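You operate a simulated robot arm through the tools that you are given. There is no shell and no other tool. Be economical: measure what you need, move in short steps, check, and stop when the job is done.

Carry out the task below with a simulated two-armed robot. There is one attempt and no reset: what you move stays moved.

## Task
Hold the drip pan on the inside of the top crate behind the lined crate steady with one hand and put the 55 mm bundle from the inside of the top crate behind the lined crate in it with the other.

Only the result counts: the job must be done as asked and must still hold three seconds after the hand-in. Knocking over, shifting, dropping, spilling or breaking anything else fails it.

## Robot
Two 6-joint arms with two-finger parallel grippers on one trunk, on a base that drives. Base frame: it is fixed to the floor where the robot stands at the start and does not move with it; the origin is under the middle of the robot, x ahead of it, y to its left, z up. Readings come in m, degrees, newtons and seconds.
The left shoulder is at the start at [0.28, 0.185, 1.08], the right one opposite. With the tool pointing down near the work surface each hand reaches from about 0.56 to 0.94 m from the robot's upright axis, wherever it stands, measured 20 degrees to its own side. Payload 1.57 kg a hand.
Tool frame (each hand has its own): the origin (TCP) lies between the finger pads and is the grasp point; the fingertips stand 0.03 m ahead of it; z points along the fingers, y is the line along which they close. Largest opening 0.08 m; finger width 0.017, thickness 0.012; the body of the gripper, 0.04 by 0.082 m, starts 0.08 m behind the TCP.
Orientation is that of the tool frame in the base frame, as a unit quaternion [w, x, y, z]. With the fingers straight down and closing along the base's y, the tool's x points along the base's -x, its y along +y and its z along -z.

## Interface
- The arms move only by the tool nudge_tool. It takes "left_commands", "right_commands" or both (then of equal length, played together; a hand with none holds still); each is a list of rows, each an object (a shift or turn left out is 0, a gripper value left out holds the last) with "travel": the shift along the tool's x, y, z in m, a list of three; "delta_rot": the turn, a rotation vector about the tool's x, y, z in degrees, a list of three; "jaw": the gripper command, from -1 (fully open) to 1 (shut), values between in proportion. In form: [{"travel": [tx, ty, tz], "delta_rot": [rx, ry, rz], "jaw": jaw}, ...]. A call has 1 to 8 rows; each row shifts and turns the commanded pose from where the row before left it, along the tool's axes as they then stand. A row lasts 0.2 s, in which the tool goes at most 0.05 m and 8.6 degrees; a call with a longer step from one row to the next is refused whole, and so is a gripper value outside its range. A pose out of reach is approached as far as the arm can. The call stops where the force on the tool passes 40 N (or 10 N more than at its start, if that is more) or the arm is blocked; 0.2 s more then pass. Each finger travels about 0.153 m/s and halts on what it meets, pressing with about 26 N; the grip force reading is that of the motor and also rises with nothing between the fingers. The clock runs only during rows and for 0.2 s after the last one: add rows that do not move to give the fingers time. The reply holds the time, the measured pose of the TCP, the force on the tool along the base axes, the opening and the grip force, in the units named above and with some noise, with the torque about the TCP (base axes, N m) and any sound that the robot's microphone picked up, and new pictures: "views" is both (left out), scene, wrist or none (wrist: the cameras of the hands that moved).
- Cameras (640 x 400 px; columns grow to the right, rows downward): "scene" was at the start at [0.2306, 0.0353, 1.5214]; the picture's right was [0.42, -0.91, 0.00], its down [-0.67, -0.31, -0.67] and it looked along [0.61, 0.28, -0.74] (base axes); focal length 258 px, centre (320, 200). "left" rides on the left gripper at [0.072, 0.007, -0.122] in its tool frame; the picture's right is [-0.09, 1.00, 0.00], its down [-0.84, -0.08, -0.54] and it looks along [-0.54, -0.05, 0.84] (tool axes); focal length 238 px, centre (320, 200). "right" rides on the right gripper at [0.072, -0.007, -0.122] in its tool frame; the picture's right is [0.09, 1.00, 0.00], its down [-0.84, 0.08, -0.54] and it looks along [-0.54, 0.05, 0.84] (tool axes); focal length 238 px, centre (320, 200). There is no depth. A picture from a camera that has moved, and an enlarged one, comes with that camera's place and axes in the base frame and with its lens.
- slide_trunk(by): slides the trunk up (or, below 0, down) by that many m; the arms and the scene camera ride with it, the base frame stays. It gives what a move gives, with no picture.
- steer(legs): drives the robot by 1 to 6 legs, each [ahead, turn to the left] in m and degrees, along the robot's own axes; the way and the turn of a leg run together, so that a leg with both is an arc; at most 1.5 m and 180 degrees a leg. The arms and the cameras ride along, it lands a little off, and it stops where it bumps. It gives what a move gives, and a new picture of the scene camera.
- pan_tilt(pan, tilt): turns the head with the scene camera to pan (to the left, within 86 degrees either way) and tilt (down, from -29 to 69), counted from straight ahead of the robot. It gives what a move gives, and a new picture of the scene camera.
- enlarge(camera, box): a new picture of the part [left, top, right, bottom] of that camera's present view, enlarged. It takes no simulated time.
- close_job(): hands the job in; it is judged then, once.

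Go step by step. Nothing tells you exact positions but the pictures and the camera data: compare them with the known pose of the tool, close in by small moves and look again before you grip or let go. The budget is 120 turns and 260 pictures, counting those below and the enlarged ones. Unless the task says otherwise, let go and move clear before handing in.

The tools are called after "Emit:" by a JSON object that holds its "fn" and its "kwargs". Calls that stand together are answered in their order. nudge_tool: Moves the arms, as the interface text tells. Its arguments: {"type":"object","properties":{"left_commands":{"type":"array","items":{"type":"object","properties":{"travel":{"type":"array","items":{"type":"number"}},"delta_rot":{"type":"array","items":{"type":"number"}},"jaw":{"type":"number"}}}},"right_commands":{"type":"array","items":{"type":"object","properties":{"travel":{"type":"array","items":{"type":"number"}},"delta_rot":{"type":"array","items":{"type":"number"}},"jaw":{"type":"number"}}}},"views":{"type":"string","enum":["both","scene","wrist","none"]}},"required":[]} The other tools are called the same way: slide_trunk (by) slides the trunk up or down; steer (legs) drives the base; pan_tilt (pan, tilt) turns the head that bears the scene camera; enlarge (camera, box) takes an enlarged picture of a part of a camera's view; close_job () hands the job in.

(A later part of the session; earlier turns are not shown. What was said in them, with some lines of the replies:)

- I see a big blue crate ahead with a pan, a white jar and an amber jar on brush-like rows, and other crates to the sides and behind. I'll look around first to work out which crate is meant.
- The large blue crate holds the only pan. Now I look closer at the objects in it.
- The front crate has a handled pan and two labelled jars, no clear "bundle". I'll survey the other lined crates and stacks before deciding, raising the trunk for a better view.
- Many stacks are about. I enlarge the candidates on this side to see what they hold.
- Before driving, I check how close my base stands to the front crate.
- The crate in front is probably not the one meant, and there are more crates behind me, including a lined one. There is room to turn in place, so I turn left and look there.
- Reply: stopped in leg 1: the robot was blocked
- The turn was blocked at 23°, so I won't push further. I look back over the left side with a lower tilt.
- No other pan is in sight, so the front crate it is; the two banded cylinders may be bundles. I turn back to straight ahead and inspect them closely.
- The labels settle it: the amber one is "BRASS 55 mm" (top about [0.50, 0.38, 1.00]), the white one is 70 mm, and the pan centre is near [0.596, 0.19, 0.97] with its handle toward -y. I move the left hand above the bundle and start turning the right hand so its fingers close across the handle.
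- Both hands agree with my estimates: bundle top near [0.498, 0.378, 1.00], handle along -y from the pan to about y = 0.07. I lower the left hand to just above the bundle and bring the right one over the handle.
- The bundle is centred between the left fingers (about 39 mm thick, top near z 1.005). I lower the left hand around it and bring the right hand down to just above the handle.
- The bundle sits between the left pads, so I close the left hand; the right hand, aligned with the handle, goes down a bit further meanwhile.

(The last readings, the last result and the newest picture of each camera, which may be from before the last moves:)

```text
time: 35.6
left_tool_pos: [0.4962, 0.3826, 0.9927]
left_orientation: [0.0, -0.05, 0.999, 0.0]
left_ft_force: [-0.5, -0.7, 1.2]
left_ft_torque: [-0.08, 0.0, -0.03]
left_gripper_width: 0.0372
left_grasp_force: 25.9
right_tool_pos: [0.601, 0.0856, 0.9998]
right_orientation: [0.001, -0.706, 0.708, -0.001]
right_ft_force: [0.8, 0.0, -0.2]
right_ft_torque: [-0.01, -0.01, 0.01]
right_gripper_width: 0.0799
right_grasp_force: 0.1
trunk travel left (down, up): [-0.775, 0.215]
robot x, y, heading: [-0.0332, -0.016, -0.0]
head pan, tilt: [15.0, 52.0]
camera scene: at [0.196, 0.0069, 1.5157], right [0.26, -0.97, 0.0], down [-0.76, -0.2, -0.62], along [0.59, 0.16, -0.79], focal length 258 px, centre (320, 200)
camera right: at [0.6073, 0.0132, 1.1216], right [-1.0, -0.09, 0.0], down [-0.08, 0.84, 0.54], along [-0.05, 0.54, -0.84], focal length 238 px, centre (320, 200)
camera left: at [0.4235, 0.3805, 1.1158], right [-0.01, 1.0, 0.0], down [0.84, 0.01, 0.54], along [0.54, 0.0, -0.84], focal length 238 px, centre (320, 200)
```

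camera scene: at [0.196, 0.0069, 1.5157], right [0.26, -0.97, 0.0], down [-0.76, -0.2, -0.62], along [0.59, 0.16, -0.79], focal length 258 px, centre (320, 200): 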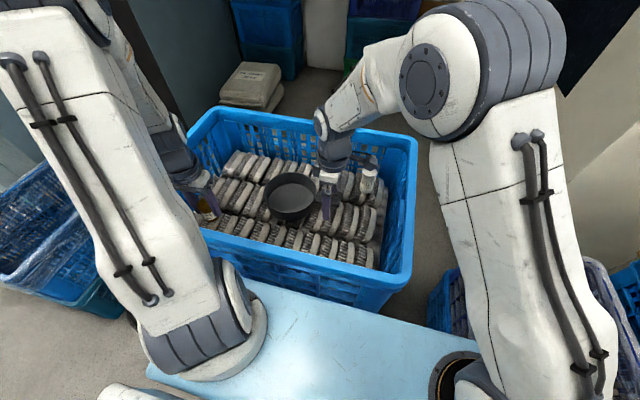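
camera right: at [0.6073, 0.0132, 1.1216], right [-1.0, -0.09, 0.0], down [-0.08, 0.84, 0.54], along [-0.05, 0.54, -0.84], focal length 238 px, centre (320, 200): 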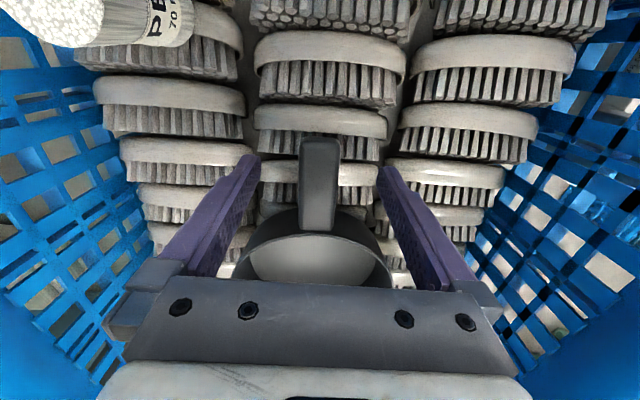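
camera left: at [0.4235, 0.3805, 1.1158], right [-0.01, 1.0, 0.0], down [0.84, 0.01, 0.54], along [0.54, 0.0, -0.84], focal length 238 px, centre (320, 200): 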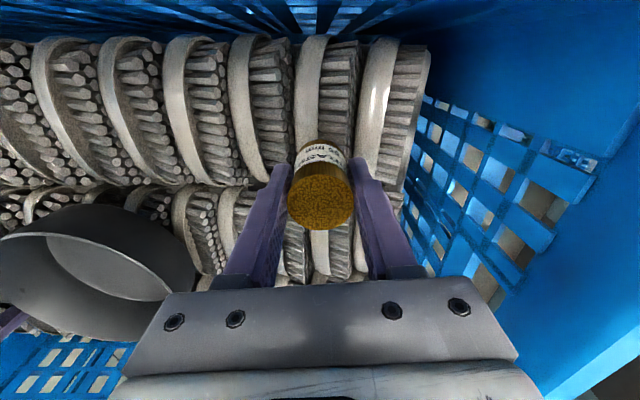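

The bundle is held at 37 mm. I lift it straight up while the right hand lowers a little further along the handle.

Emit:
{"fn": "nudge_tool", "kwargs": {"left_commands": [{"travel": [0, 0, -0.015]}, {"travel": [0, 0, -0.03]}, {"travel": [0, 0, -0.03]}, {"travel": [0, 0, -0.02]}], "right_commands": [{"travel": [0, 0, 0.005]}, {"travel": [0, 0, 0.005]}, {"travel": [0, 0, 0.005]}, {}]}}

Emit:
{"fn": "enlarge", "kwargs": {"camera": "scene", "box": [180, 130, 400, 270]}}

```text
time: 36.6
left_tool_pos: [0.4969, 0.383, 1.0875]
left_orientation: [-0.001, -0.05, 0.999, 0.0]
left_ft_force: [0.5, -0.5, -3.4]
left_ft_torque: [0.01, -0.01, 0.01]
left_gripper_width: 0.0376
left_grasp_force: 25.9
right_tool_pos: [0.5993, 0.0839, 0.9839]
right_orientation: [0.0, -0.706, 0.708, -0.001]
right_ft_force: [0.4, -0.5, -0.5]
right_ft_torque: [0.03, 0.03, 0.03]
right_gripper_width: 0.08
right_grasp_force: 0.0
trunk travel left (down, up): [-0.775, 0.215]
robot x, y, heading: [-0.0396, -0.0181, -0.1]
head pan, tilt: [15.0, 52.0]
camera scene: at [0.1963, 0.0071, 1.5156], right [0.26, -0.97, 0.0], down [-0.76, -0.2, -0.62], along [0.59, 0.16, -0.79], focal length 258 px, centre (320, 200)
camera right: at [0.607, 0.0133, 1.1063], right [-1.0, -0.09, 0.0], down [-0.07, 0.84, 0.54], along [-0.05, 0.54, -0.84], focal length 238 px, centre (320, 200)
camera left: at [0.4241, 0.3815, 1.2109], right [-0.01, 1.0, 0.0], down [0.84, 0.01, 0.54], along [0.54, 0.0, -0.84], focal length 238 px, centre (320, 200)
```

scene: 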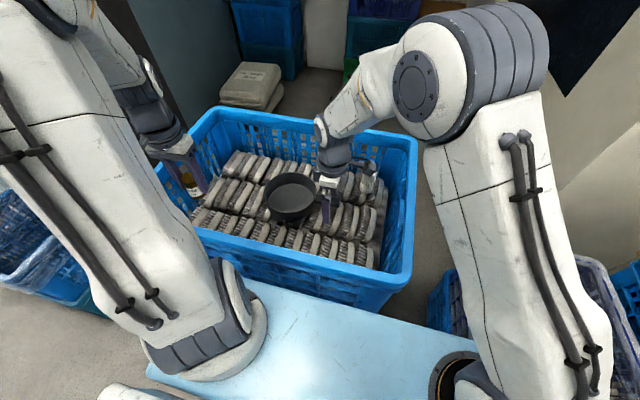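
right: 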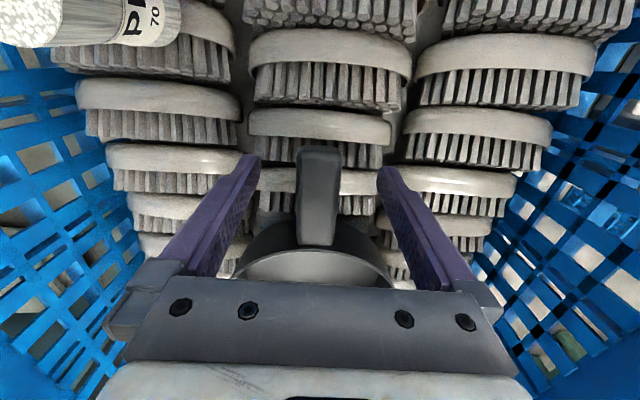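
left: 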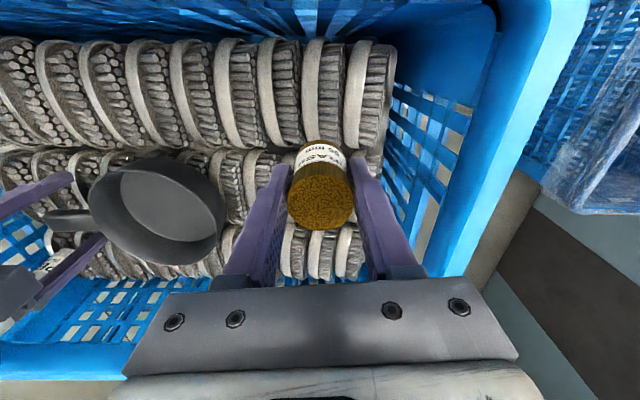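

```text
2.86 times, centred on (290, 200) of scene
camera zoom: at [0.1963, 0.0071, 1.5156], right [0.26, -0.97, 0.0], down [-0.76, -0.2, -0.62], along [0.59, 0.16, -0.79], focal length 739 px, centre (406, 200)
```

zoom: 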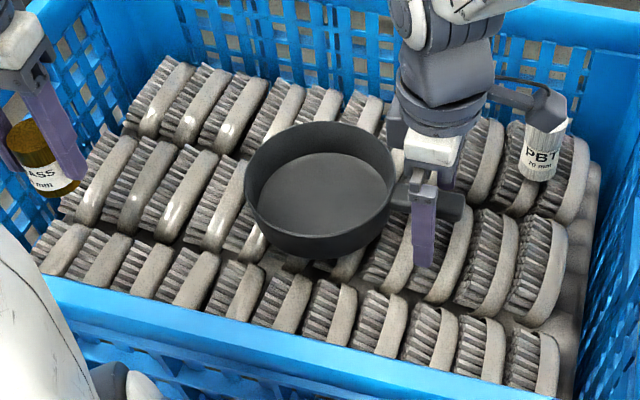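

The bundle is free, and the right fingers straddle the handle with the handle about at pad height, centred. I close the right hand on it.

Emit:
{"fn": "nudge_tool", "kwargs": {"right_commands": [{"jaw": 0.4}, {"jaw": 0.7}, {"jaw": 1}, {"jaw": 1}, {"jaw": 1}]}}

Emit:
{"fn": "enlarge", "kwargs": {"camera": "scene", "box": [180, 130, 400, 270]}}

```text
time: 37.8
left_tool_pos: [0.4963, 0.383, 1.0861]
left_orientation: [0.0, -0.05, 0.999, 0.0]
left_ft_force: [-0.1, -0.9, -3.7]
left_ft_torque: [0.0, -0.01, -0.01]
left_gripper_width: 0.0376
left_grasp_force: 26.5
right_tool_pos: [0.6, 0.0851, 0.9834]
right_orientation: [0.0, -0.705, 0.709, 0.0]
right_ft_force: [-1.1, 0.9, -0.1]
right_ft_torque: [-0.02, -0.01, 0.04]
right_gripper_width: 0.0256
right_grasp_force: 26.0
trunk travel left (down, up): [-0.775, 0.215]
robot x, y, heading: [-0.0363, -0.0113, 0.3]
head pan, tilt: [15.0, 52.0]
camera scene: at [0.1962, 0.0071, 1.5156], right [0.26, -0.97, 0.0], down [-0.76, -0.2, -0.62], along [0.59, 0.16, -0.79], focal length 258 px, centre (320, 200)
camera right: at [0.607, 0.0133, 1.1064], right [-1.0, -0.09, 0.0], down [-0.07, 0.84, 0.54], along [-0.05, 0.54, -0.84], focal length 238 px, centre (320, 200)
```

scene: 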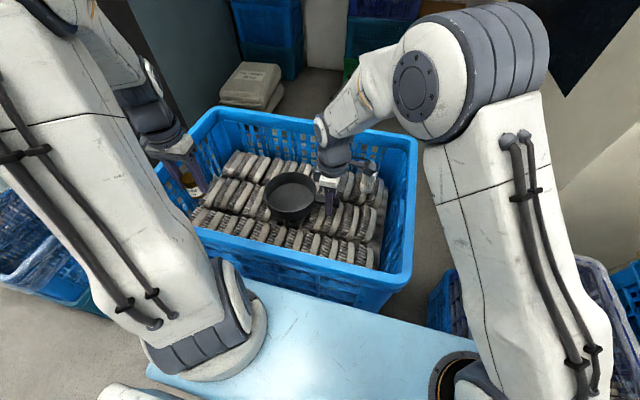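
right: 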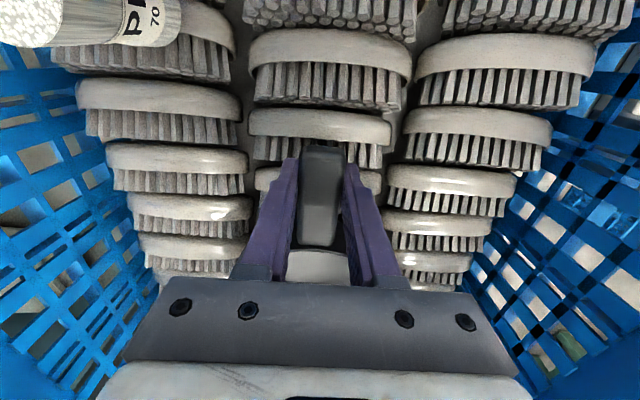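

```text
2.86 times, centred on (290, 200) of scene
camera zoom: at [0.1962, 0.0071, 1.5156], right [0.26, -0.97, 0.0], down [-0.76, -0.2, -0.62], along [0.59, 0.16, -0.79], focal length 739 px, centre (406, 200)
```

zoom: 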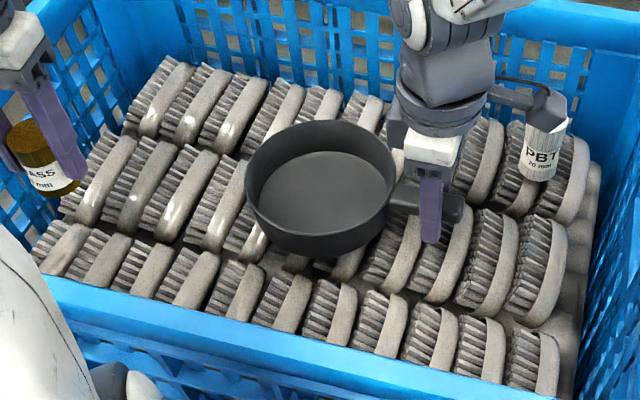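

The pan is held by the handle (26 N, 25.6 mm) and has not moved; two views put its centre at about [0.587, 0.194], rim z about 0.985. I carry the bundle over it, keeping slightly to the far side from the right hand.

Emit:
{"fn": "nudge_tool", "kwargs": {"left_commands": [{"travel": [-0.0145, -0.0376, 0]}, {"travel": [-0.0145, -0.0376, 0]}, {"travel": [-0.0145, -0.0376, 0]}, {"travel": [-0.0145, -0.0376, 0]}, {"travel": [-0.0145, -0.0376, 0]}, {}]}}

Emit:
{"fn": "enlarge", "kwargs": {"camera": "scene", "box": [180, 130, 400, 270]}}

```text
time: 39.2
left_tool_pos: [0.5871, 0.2021, 1.0869]
left_orientation: [0.0, -0.05, 0.999, 0.001]
left_ft_force: [0.9, 0.3, -3.3]
left_ft_torque: [0.02, 0.0, -0.02]
left_gripper_width: 0.0374
left_grasp_force: 25.9
right_tool_pos: [0.6007, 0.084, 0.9848]
right_orientation: [0.001, -0.706, 0.709, 0.0]
right_ft_force: [-0.8, 0.6, -0.9]
right_ft_torque: [-0.04, 0.0, 0.0]
right_gripper_width: 0.0258
right_grasp_force: 25.6
trunk travel left (down, up): [-0.775, 0.215]
robot x, y, heading: [-0.0322, -0.0195, -0.2]
head pan, tilt: [15.0, 52.0]
camera scene: at [0.1963, 0.0069, 1.5156], right [0.26, -0.97, 0.0], down [-0.76, -0.2, -0.62], along [0.59, 0.16, -0.79], focal length 258 px, centre (320, 200)
camera left: at [0.5147, 0.2008, 1.2102], right [-0.01, 1.0, 0.0], down [0.84, 0.01, 0.54], along [0.54, 0.0, -0.84], focal length 238 px, centre (320, 200)
```

scene: 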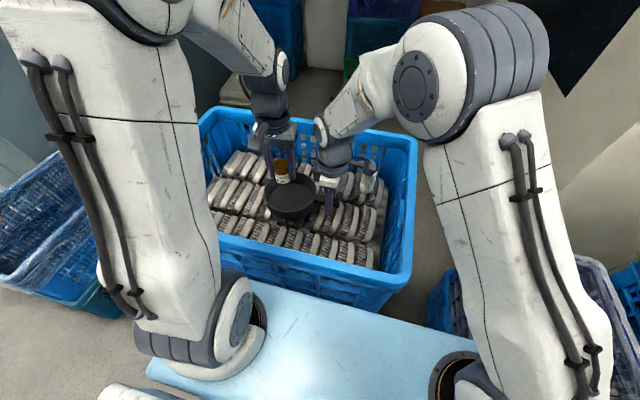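
left: 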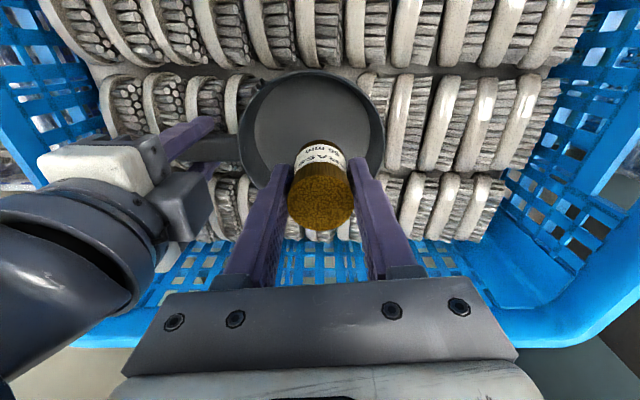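

```text
2.86 times, centred on (290, 200) of scene
camera zoom: at [0.1963, 0.0069, 1.5156], right [0.26, -0.97, 0.0], down [-0.76, -0.2, -0.62], along [0.59, 0.16, -0.79], focal length 739 px, centre (406, 200)
```

zoom: 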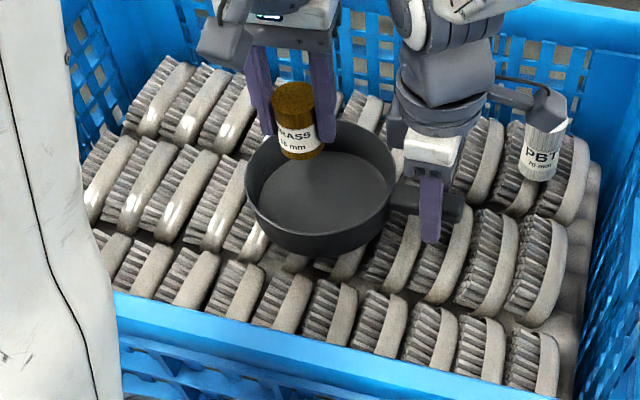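

The bundle hangs over the pan, about 1 cm to the far side of its centre, and the hands are clear of each other. I lower it most of the way.

Emit:
{"fn": "nudge_tool", "kwargs": {"left_commands": [{"travel": [0, 0, 0.02]}, {"travel": [0, 0, 0.02]}, {"travel": [0, 0, 0.02]}, {"travel": [0, 0, 0.01]}, {}]}}

Emit:
{"fn": "enlarge", "kwargs": {"camera": "scene", "box": [220, 130, 360, 230]}}

```text
time: 40.4
left_tool_pos: [0.5861, 0.2026, 1.0166]
left_orientation: [-0.001, -0.049, 0.999, 0.001]
left_ft_force: [0.3, 0.4, -4.0]
left_ft_torque: [0.0, -0.01, -0.02]
left_gripper_width: 0.0374
left_grasp_force: 25.6
right_tool_pos: [0.6005, 0.0847, 0.9848]
right_orientation: [0.0, -0.706, 0.709, 0.0]
right_ft_force: [0.5, -0.6, -0.3]
right_ft_torque: [-0.07, -0.02, 0.01]
right_gripper_width: 0.0257
right_grasp_force: 25.6
trunk travel left (down, up): [-0.775, 0.215]
robot x, y, heading: [-0.0343, -0.0144, -0.4]
head pan, tilt: [15.0, 52.0]
camera scene: at [0.1963, 0.007, 1.5156], right [0.26, -0.97, 0.0], down [-0.76, -0.2, -0.62], along [0.59, 0.16, -0.79], focal length 258 px, centre (320, 200)
camera left: at [0.5132, 0.2013, 1.1412], right [-0.01, 1.0, 0.0], down [0.84, 0.01, 0.54], along [0.54, 0.0, -0.84], focal length 238 px, centre (320, 200)
```

scene: 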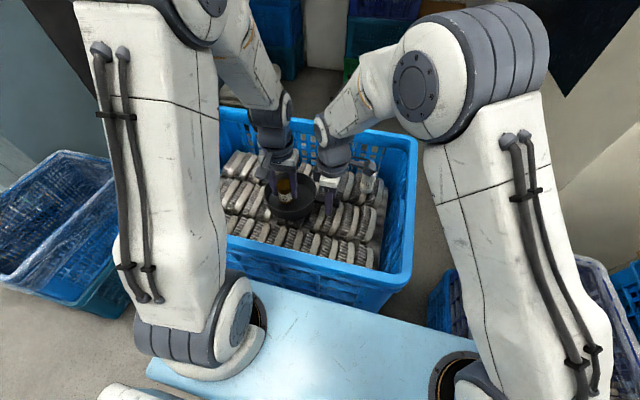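
left: 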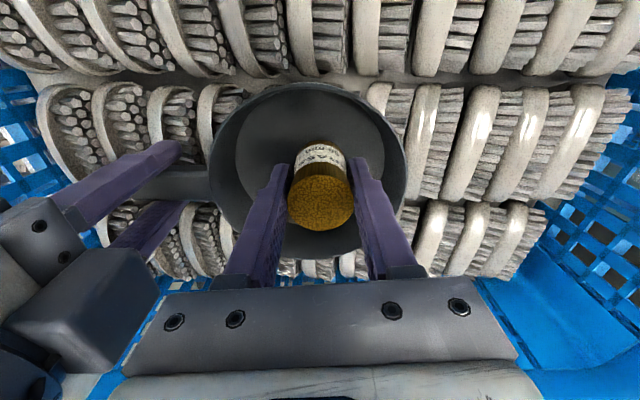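

```text
4.00 times, centred on (290, 180) of scene
camera zoom: at [0.1963, 0.007, 1.5156], right [0.26, -0.97, 0.0], down [-0.76, -0.2, -0.62], along [0.59, 0.16, -0.79], focal length 1034 px, centre (440, 280)
```

zoom: 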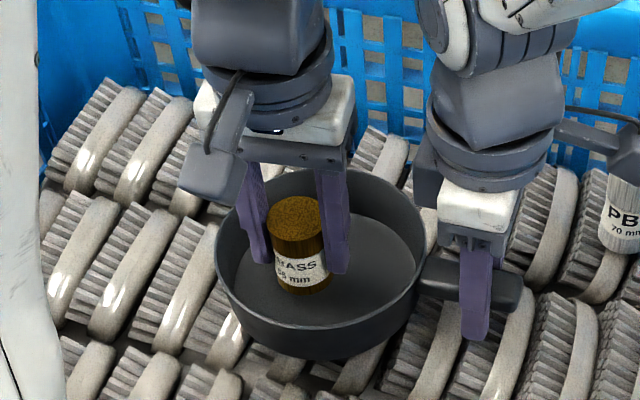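

The bundle is inside the rim and well centred. I lower in small steps and watch the force for contact with the pan floor.

Emit:
{"fn": "nudge_tool", "kwargs": {"left_commands": [{"travel": [0, 0, 0.004]}, {"travel": [0, 0, 0.004]}, {"travel": [0, 0, 0.004]}], "views": "none"}}

Emit:
{"fn": "nudge_tool", "kwargs": {"left_commands": [{"travel": [0, 0, 0.004]}, {"travel": [0, 0, 0.004]}], "views": "wrist"}}

Emit:
{"fn": "enlarge", "kwargs": {"camera": "scene", "box": [220, 130, 360, 230]}}

```text
time: 41.2
left_tool_pos: [0.5854, 0.2019, 1.0067]
left_orientation: [0.0, -0.05, 0.999, 0.001]
left_ft_force: [0.0, -0.1, -4.2]
left_ft_torque: [0.0, -0.02, 0.01]
left_gripper_width: 0.0373
left_grasp_force: 25.6
right_tool_pos: [0.6003, 0.0857, 0.9849]
right_orientation: [0.001, -0.706, 0.708, -0.001]
right_ft_force: [-0.1, -1.0, -1.3]
right_ft_torque: [0.0, -0.02, 0.05]
right_gripper_width: 0.0258
right_grasp_force: 26.3
trunk travel left (down, up): [-0.775, 0.215]
robot x, y, heading: [-0.0313, -0.0116, 0.0]
head pan, tilt: [15.0, 52.0]
```

```text
time: 41.8
left_tool_pos: [0.5858, 0.2024, 0.9975]
left_orientation: [0.0, -0.049, 0.999, 0.001]
left_ft_force: [-0.1, 0.0, -3.9]
left_ft_torque: [-0.02, 0.04, -0.02]
left_gripper_width: 0.0374
left_grasp_force: 26.1
right_tool_pos: [0.5998, 0.0841, 0.9839]
right_orientation: [0.0, -0.706, 0.709, 0.0]
right_ft_force: [-0.6, -0.2, -0.9]
right_ft_torque: [-0.04, 0.06, 0.02]
right_gripper_width: 0.0258
right_grasp_force: 26.0
trunk travel left (down, up): [-0.775, 0.215]
robot x, y, heading: [-0.037, -0.0142, 0.1]
head pan, tilt: [15.0, 52.0]
camera left: at [0.5139, 0.2014, 1.1204], right [-0.01, 1.0, 0.0], down [0.84, 0.01, 0.54], along [0.54, 0.0, -0.84], focal length 238 px, centre (320, 200)
```

left: 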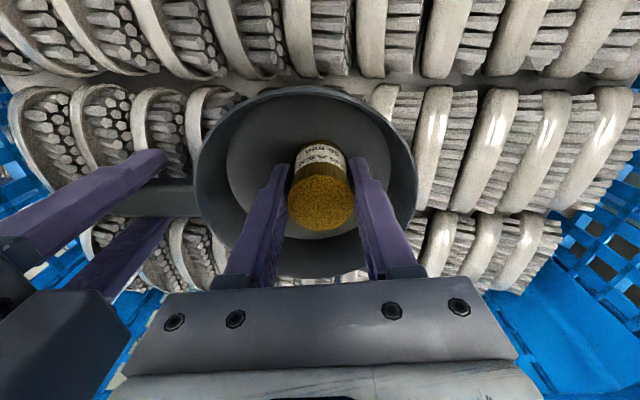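

```text
4.00 times, centred on (290, 180) of scene
camera zoom: at [0.1963, 0.007, 1.5156], right [0.26, -0.97, 0.0], down [-0.76, -0.2, -0.62], along [0.59, 0.16, -0.79], focal length 1034 px, centre (440, 280)
```

zoom: 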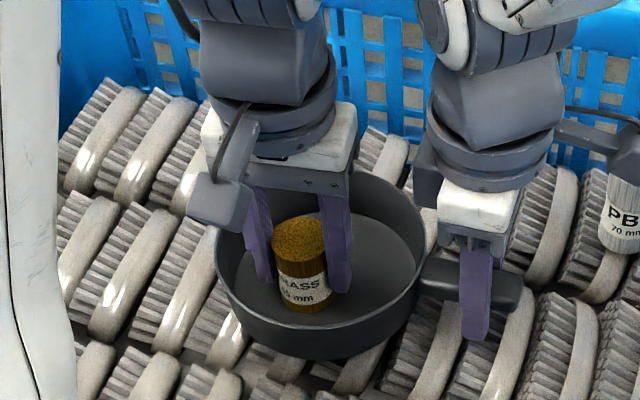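

Still no contact, so I keep lowering in small steps.

Emit:
{"fn": "nudge_tool", "kwargs": {"left_commands": [{"travel": [0, 0, 0.004]}, {"travel": [0, 0, 0.003]}], "views": "none"}}

Emit:
{"fn": "nudge_tool", "kwargs": {"left_commands": [{"travel": [0, 0, 0.003]}, {"travel": [0, 0, 0.003]}], "views": "none"}}

```text
time: 42.4
left_tool_pos: [0.5874, 0.202, 0.9918]
left_orientation: [0.003, -0.049, 0.999, 0.0]
left_ft_force: [-0.8, 3.6, 24.6]
left_ft_torque: [-0.07, -0.09, -0.07]
left_gripper_width: 0.0373
left_grasp_force: 25.9
right_tool_pos: [0.5982, 0.0849, 0.985]
right_orientation: [0.001, -0.706, 0.708, 0.0]
right_ft_force: [2.0, 0.4, -6.1]
right_ft_torque: [0.13, -0.04, -0.19]
right_gripper_width: 0.0257
right_grasp_force: 25.5
trunk travel left (down, up): [-0.775, 0.215]
robot x, y, heading: [-0.0399, -0.0169, -0.1]
head pan, tilt: [15.0, 52.0]
```

```text
time: 43.0
left_tool_pos: [0.5863, 0.2025, 0.9844]
left_orientation: [0.001, -0.05, 0.999, -0.001]
left_ft_force: [0.4, -1.8, 24.5]
left_ft_torque: [-0.19, -0.11, 0.02]
left_gripper_width: 0.0374
left_grasp_force: 26.1
right_tool_pos: [0.6006, 0.0853, 0.9841]
right_orientation: [0.0, -0.706, 0.708, 0.0]
right_ft_force: [0.3, 2.4, -7.6]
right_ft_torque: [-0.1, 0.17, -0.1]
right_gripper_width: 0.0258
right_grasp_force: 26.1
trunk travel left (down, up): [-0.775, 0.215]
robot x, y, heading: [-0.0332, -0.0156, 0.1]
head pan, tilt: [15.0, 52.0]
```

It touched the pan floor at about z 0.992 and slid a little in the grip. I ease off the pressure slightly and check before letting go.

Emit:
{"fn": "nudge_tool", "kwargs": {"left_commands": [{"travel": [0, 0, -0.0015]}, {}]}}

Emit:
{"fn": "enlarge", "kwargs": {"camera": "scene", "box": [220, 130, 360, 230]}}

```text
time: 43.6
left_tool_pos: [0.5858, 0.2017, 0.9857]
left_orientation: [-0.001, -0.05, 0.999, 0.001]
left_ft_force: [2.3, 0.2, 3.9]
left_ft_torque: [-0.05, -0.19, 0.0]
left_gripper_width: 0.0371
left_grasp_force: 26.0
right_tool_pos: [0.5993, 0.0848, 0.9852]
right_orientation: [0.0, -0.706, 0.708, 0.0]
right_ft_force: [-3.3, -0.4, -0.2]
right_ft_torque: [0.31, 0.16, 0.32]
right_gripper_width: 0.0259
right_grasp_force: 26.0
trunk travel left (down, up): [-0.775, 0.215]
robot x, y, heading: [-0.0377, -0.0143, -0.2]
head pan, tilt: [15.0, 52.0]
camera scene: at [0.196, 0.0068, 1.5155], right [0.26, -0.97, 0.0], down [-0.76, -0.2, -0.62], along [0.59, 0.16, -0.79], focal length 258 px, centre (320, 200)
camera left: at [0.514, 0.2012, 1.1085], right [-0.01, 1.0, 0.0], down [0.84, 0.01, 0.54], along [0.54, 0.0, -0.84], focal length 238 px, centre (320, 200)
```

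scene: 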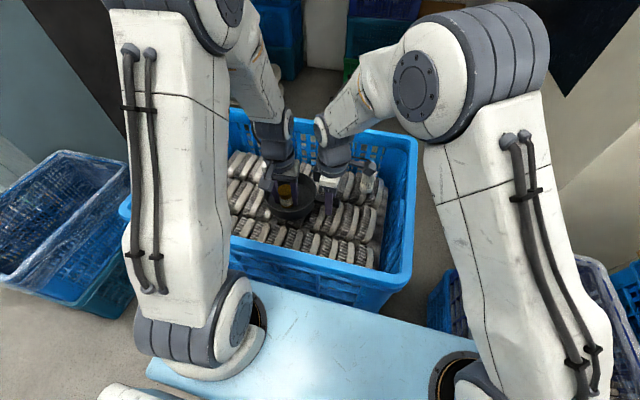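
left: 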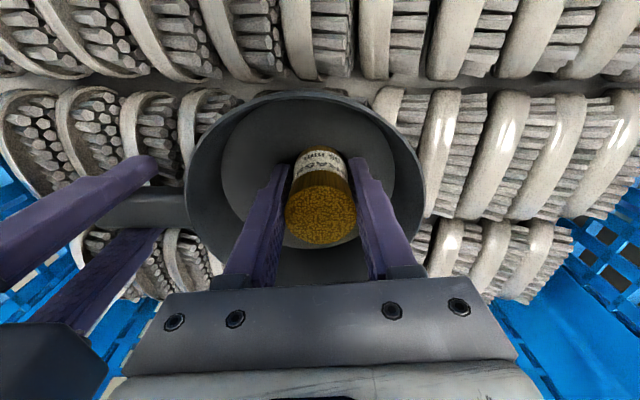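

```text
4.00 times, centred on (290, 180) of scene
camera zoom: at [0.196, 0.0068, 1.5155], right [0.26, -0.97, 0.0], down [-0.76, -0.2, -0.62], along [0.59, 0.16, -0.79], focal length 1034 px, centre (440, 280)
```

zoom: 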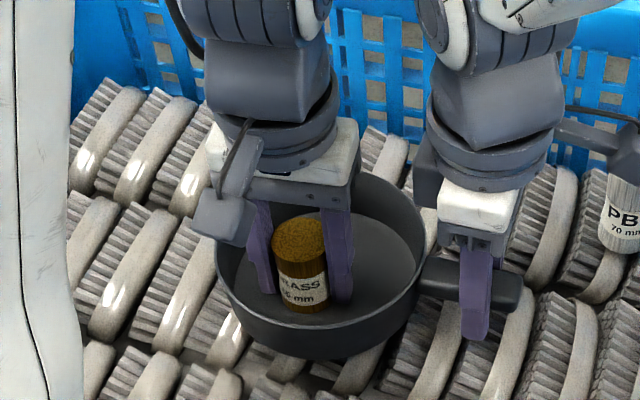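

The bundle stands upright on the pan floor with only light load. I open the left hand gently and part-way, so the fingers clear the pan wall.

Emit:
{"fn": "nudge_tool", "kwargs": {"left_commands": [{"jaw": 0.1}, {"jaw": 0.0}, {"jaw": -0.15}, {"jaw": -0.35}, {"jaw": -0.35}], "views": "wrist"}}

```text
time: 44.8
left_tool_pos: [0.5859, 0.2034, 0.986]
left_orientation: [0.0, -0.05, 0.999, 0.001]
left_ft_force: [0.7, -1.1, -0.8]
left_ft_torque: [0.04, 0.0, 0.04]
left_gripper_width: 0.0541
left_grasp_force: 0.2
right_tool_pos: [0.5999, 0.0843, 0.9853]
right_orientation: [0.001, -0.706, 0.708, -0.001]
right_ft_force: [0.0, -0.3, 1.3]
right_ft_torque: [0.15, 0.01, -0.01]
right_gripper_width: 0.0258
right_grasp_force: 26.2
trunk travel left (down, up): [-0.775, 0.215]
robot x, y, heading: [-0.0339, -0.0159, 0.1]
head pan, tilt: [15.0, 52.0]
camera left: at [0.5145, 0.2013, 1.109], right [-0.01, 1.0, 0.0], down [0.84, 0.01, 0.54], along [0.54, 0.0, -0.84], focal length 238 px, centre (320, 200)
```

left: 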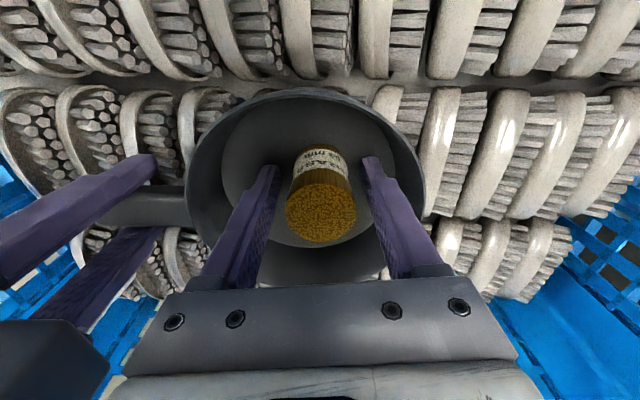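

The bundle stands free between the open fingers. I raise the left hand straight up, with the right hand still holding the pan.

Emit:
{"fn": "nudge_tool", "kwargs": {"left_commands": [{"travel": [0, 0, -0.02]}, {"travel": [0, 0, -0.03]}, {"travel": [0, 0, -0.04]}, {"travel": [0, 0, -0.04]}, {"travel": [0.01, 0.04, -0.02]}, {"travel": [0.01, 0.04, 0]}, {"travel": [0.01, 0.04, 0]}]}}

Emit:
{"fn": "enlarge", "kwargs": {"camera": "scene", "box": [220, 130, 360, 230]}}

```text
time: 46.4
left_tool_pos: [0.5423, 0.3191, 1.1334]
left_orientation: [0.001, -0.049, 0.999, 0.0]
left_ft_force: [0.1, -0.1, -0.1]
left_ft_torque: [0.0, 0.01, -0.03]
left_gripper_width: 0.054
left_grasp_force: 0.0
right_tool_pos: [0.6005, 0.0855, 0.9847]
right_orientation: [0.001, -0.706, 0.708, -0.001]
right_ft_force: [-1.4, 1.3, 0.1]
right_ft_torque: [0.03, -0.01, 0.06]
right_gripper_width: 0.0259
right_grasp_force: 25.6
trunk travel left (down, up): [-0.775, 0.215]
robot x, y, heading: [-0.0336, -0.0162, 0.1]
head pan, tilt: [15.0, 52.0]
camera scene: at [0.1962, 0.0068, 1.5156], right [0.26, -0.97, 0.0], down [-0.76, -0.2, -0.62], along [0.59, 0.16, -0.79], focal length 258 px, centre (320, 200)
camera left: at [0.4708, 0.3171, 1.2573], right [-0.01, 1.0, 0.0], down [0.84, 0.0, 0.54], along [0.54, 0.0, -0.84], focal length 238 px, centre (320, 200)
```

scene: 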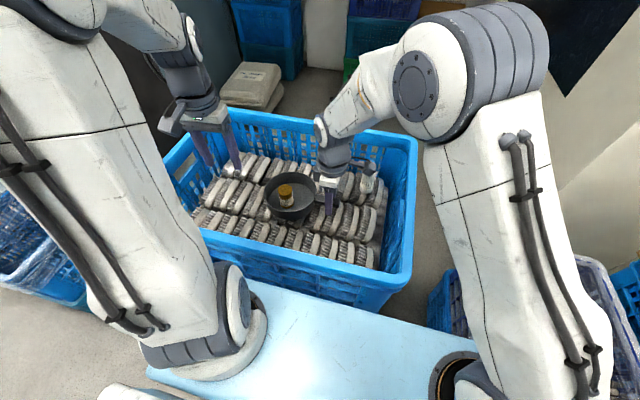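
left: 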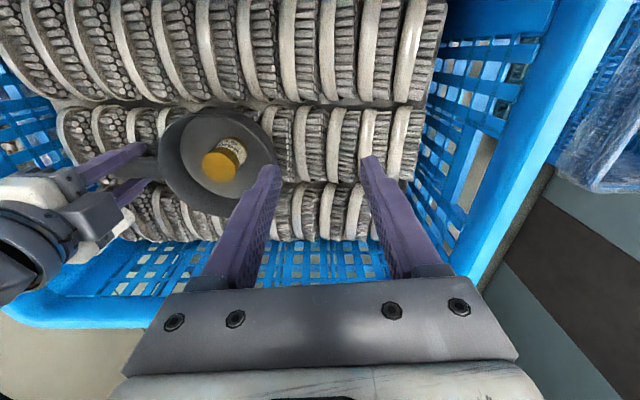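

```text
4.00 times, centred on (290, 180) of scene
camera zoom: at [0.1962, 0.0068, 1.5156], right [0.26, -0.97, 0.0], down [-0.76, -0.2, -0.62], along [0.59, 0.16, -0.79], focal length 1034 px, centre (440, 280)
```

zoom: 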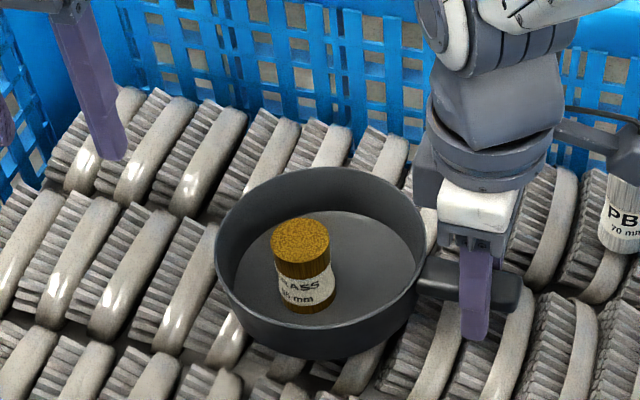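

The 55 mm bundle stands upright in the pan, with the left hand clear. I release the handle gently with the right hand.

Emit:
{"fn": "nudge_tool", "kwargs": {"right_commands": [{"jaw": 0.35}, {"jaw": 0.2}, {"jaw": 0.0}, {"jaw": -0.4}, {"jaw": -0.4}], "views": "wrist"}}

Emit:
{"fn": "enlarge", "kwargs": {"camera": "scene", "box": [220, 130, 360, 230]}}

```text
time: 47.6
left_tool_pos: [0.5435, 0.3178, 1.1337]
left_orientation: [-0.001, -0.049, 0.999, 0.001]
left_ft_force: [0.2, 0.2, 0.1]
left_ft_torque: [0.01, 0.02, 0.03]
left_gripper_width: 0.0542
left_grasp_force: 0.1
right_tool_pos: [0.6008, 0.0847, 0.9845]
right_orientation: [0.001, -0.706, 0.708, -0.001]
right_ft_force: [-0.1, 0.1, 0.3]
right_ft_torque: [-0.01, -0.03, 0.0]
right_gripper_width: 0.0559
right_grasp_force: 0.1
trunk travel left (down, up): [-0.775, 0.215]
robot x, y, heading: [-0.0354, -0.0159, -0.0]
head pan, tilt: [15.0, 52.0]
camera right: at [0.607, 0.0132, 1.1065], right [-1.0, -0.09, 0.0], down [-0.08, 0.84, 0.54], along [-0.05, 0.54, -0.84], focal length 238 px, centre (320, 200)
```

right: 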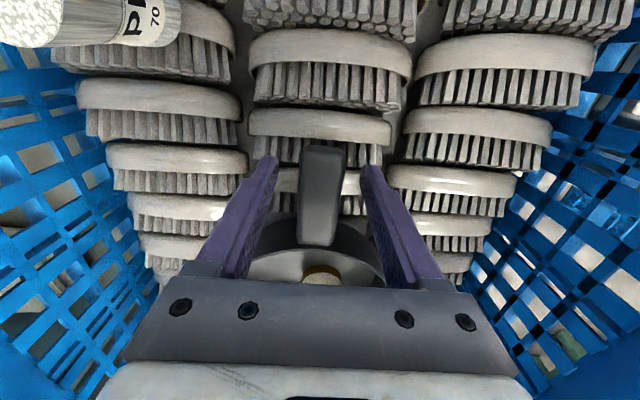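

```text
4.00 times, centred on (290, 180) of scene
camera zoom: at [0.1962, 0.007, 1.5157], right [0.26, -0.97, 0.0], down [-0.76, -0.2, -0.62], along [0.59, 0.16, -0.79], focal length 1034 px, centre (440, 280)
```

zoom: 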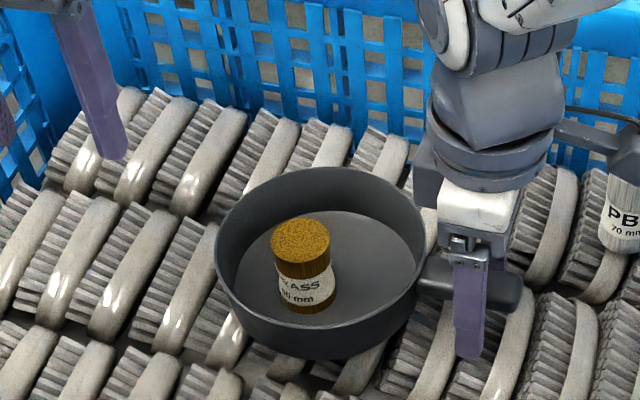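

The handle is free and nothing moved. I raise the right hand straight up, clear of everything.

Emit:
{"fn": "nudge_tool", "kwargs": {"right_commands": [{"travel": [0, 0, -0.02]}, {"travel": [0, 0, -0.03]}, {"travel": [0, 0, -0.04]}, {"travel": [0, 0, -0.04]}, {"travel": [0, 0, -0.04]}, {"travel": [0.03, 0, -0.03]}, {}, {}]}}

Emit:
{"fn": "enlarge", "kwargs": {"camera": "scene", "box": [180, 120, 420, 290]}}

```text
time: 49.4
left_tool_pos: [0.5436, 0.3175, 1.1338]
left_orientation: [0.0, -0.05, 0.999, 0.002]
left_ft_force: [0.3, 0.2, 0.2]
left_ft_torque: [0.03, -0.01, 0.04]
left_gripper_width: 0.0538
left_grasp_force: 0.1
right_tool_pos: [0.5974, 0.0544, 1.1848]
right_orientation: [0.0, -0.706, 0.708, 0.0]
right_ft_force: [-0.5, 0.4, 0.4]
right_ft_torque: [0.03, 0.04, -0.03]
right_gripper_width: 0.056
right_grasp_force: 0.0
trunk travel left (down, up): [-0.775, 0.215]
robot x, y, heading: [-0.0346, -0.0145, 0.1]
head pan, tilt: [15.0, 52.0]
camera scene: at [0.1962, 0.007, 1.5156], right [0.26, -0.97, 0.0], down [-0.76, -0.2, -0.62], along [0.59, 0.16, -0.79], focal length 258 px, centre (320, 200)
camera right: at [0.6044, -0.0173, 1.3077], right [-1.0, -0.09, 0.0], down [-0.07, 0.84, 0.54], along [-0.05, 0.54, -0.84], focal length 238 px, centre (320, 200)
```

scene: 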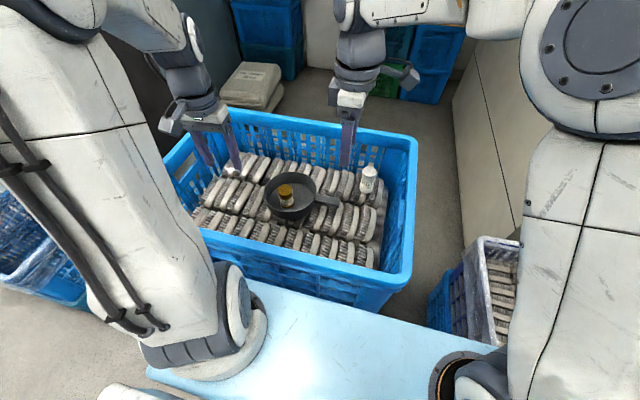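
right: 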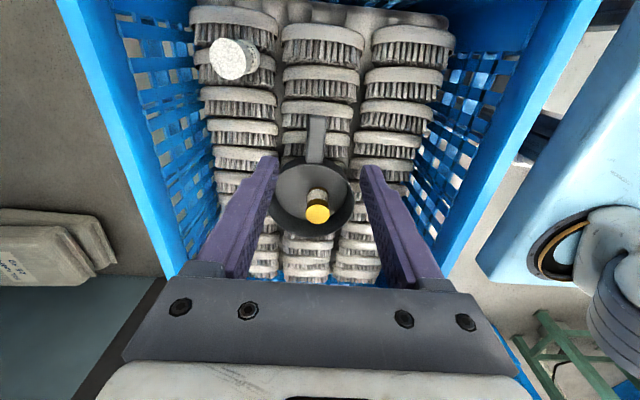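

```text
2.35 times, centred on (300, 205) of scene
camera zoom: at [0.1962, 0.007, 1.5156], right [0.26, -0.97, 0.0], down [-0.76, -0.2, -0.62], along [0.59, 0.16, -0.79], focal length 608 px, centre (367, 188)
```

zoom: 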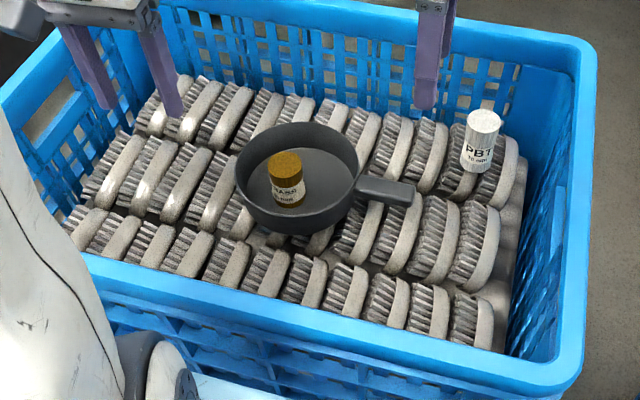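

The brass 55 mm bundle stands in the pan, the pan and the 70 mm bundle are where they were, and both hands are clear. I hand in.

Emit:
{"fn": "close_job", "kwargs": {}}

```text
The job is handed in.
```

The 55 mm bundle (labelled "BRASS 55 mm") is standing upright in the pan. I held the pan by its handle with the right hand, placed the bundle with the left, then let go and moved both hands clear. The pan and the 70 mm bundle beside it looked unmoved in the last picture.

- **Which crate:** I took the large blue crate in front of the robot as the one you meant. It was the only crate where I saw a pan or the labelled bundles, but I did not confirm from the pictures that it stands "behind the lined crate".
- **Base bump:** while looking around, the robot was blocked after turning about 23° and stopped against something. It may have been the lined crate behind it. I turned it back and saw nothing knocked over, but I did not check the area behind it again.
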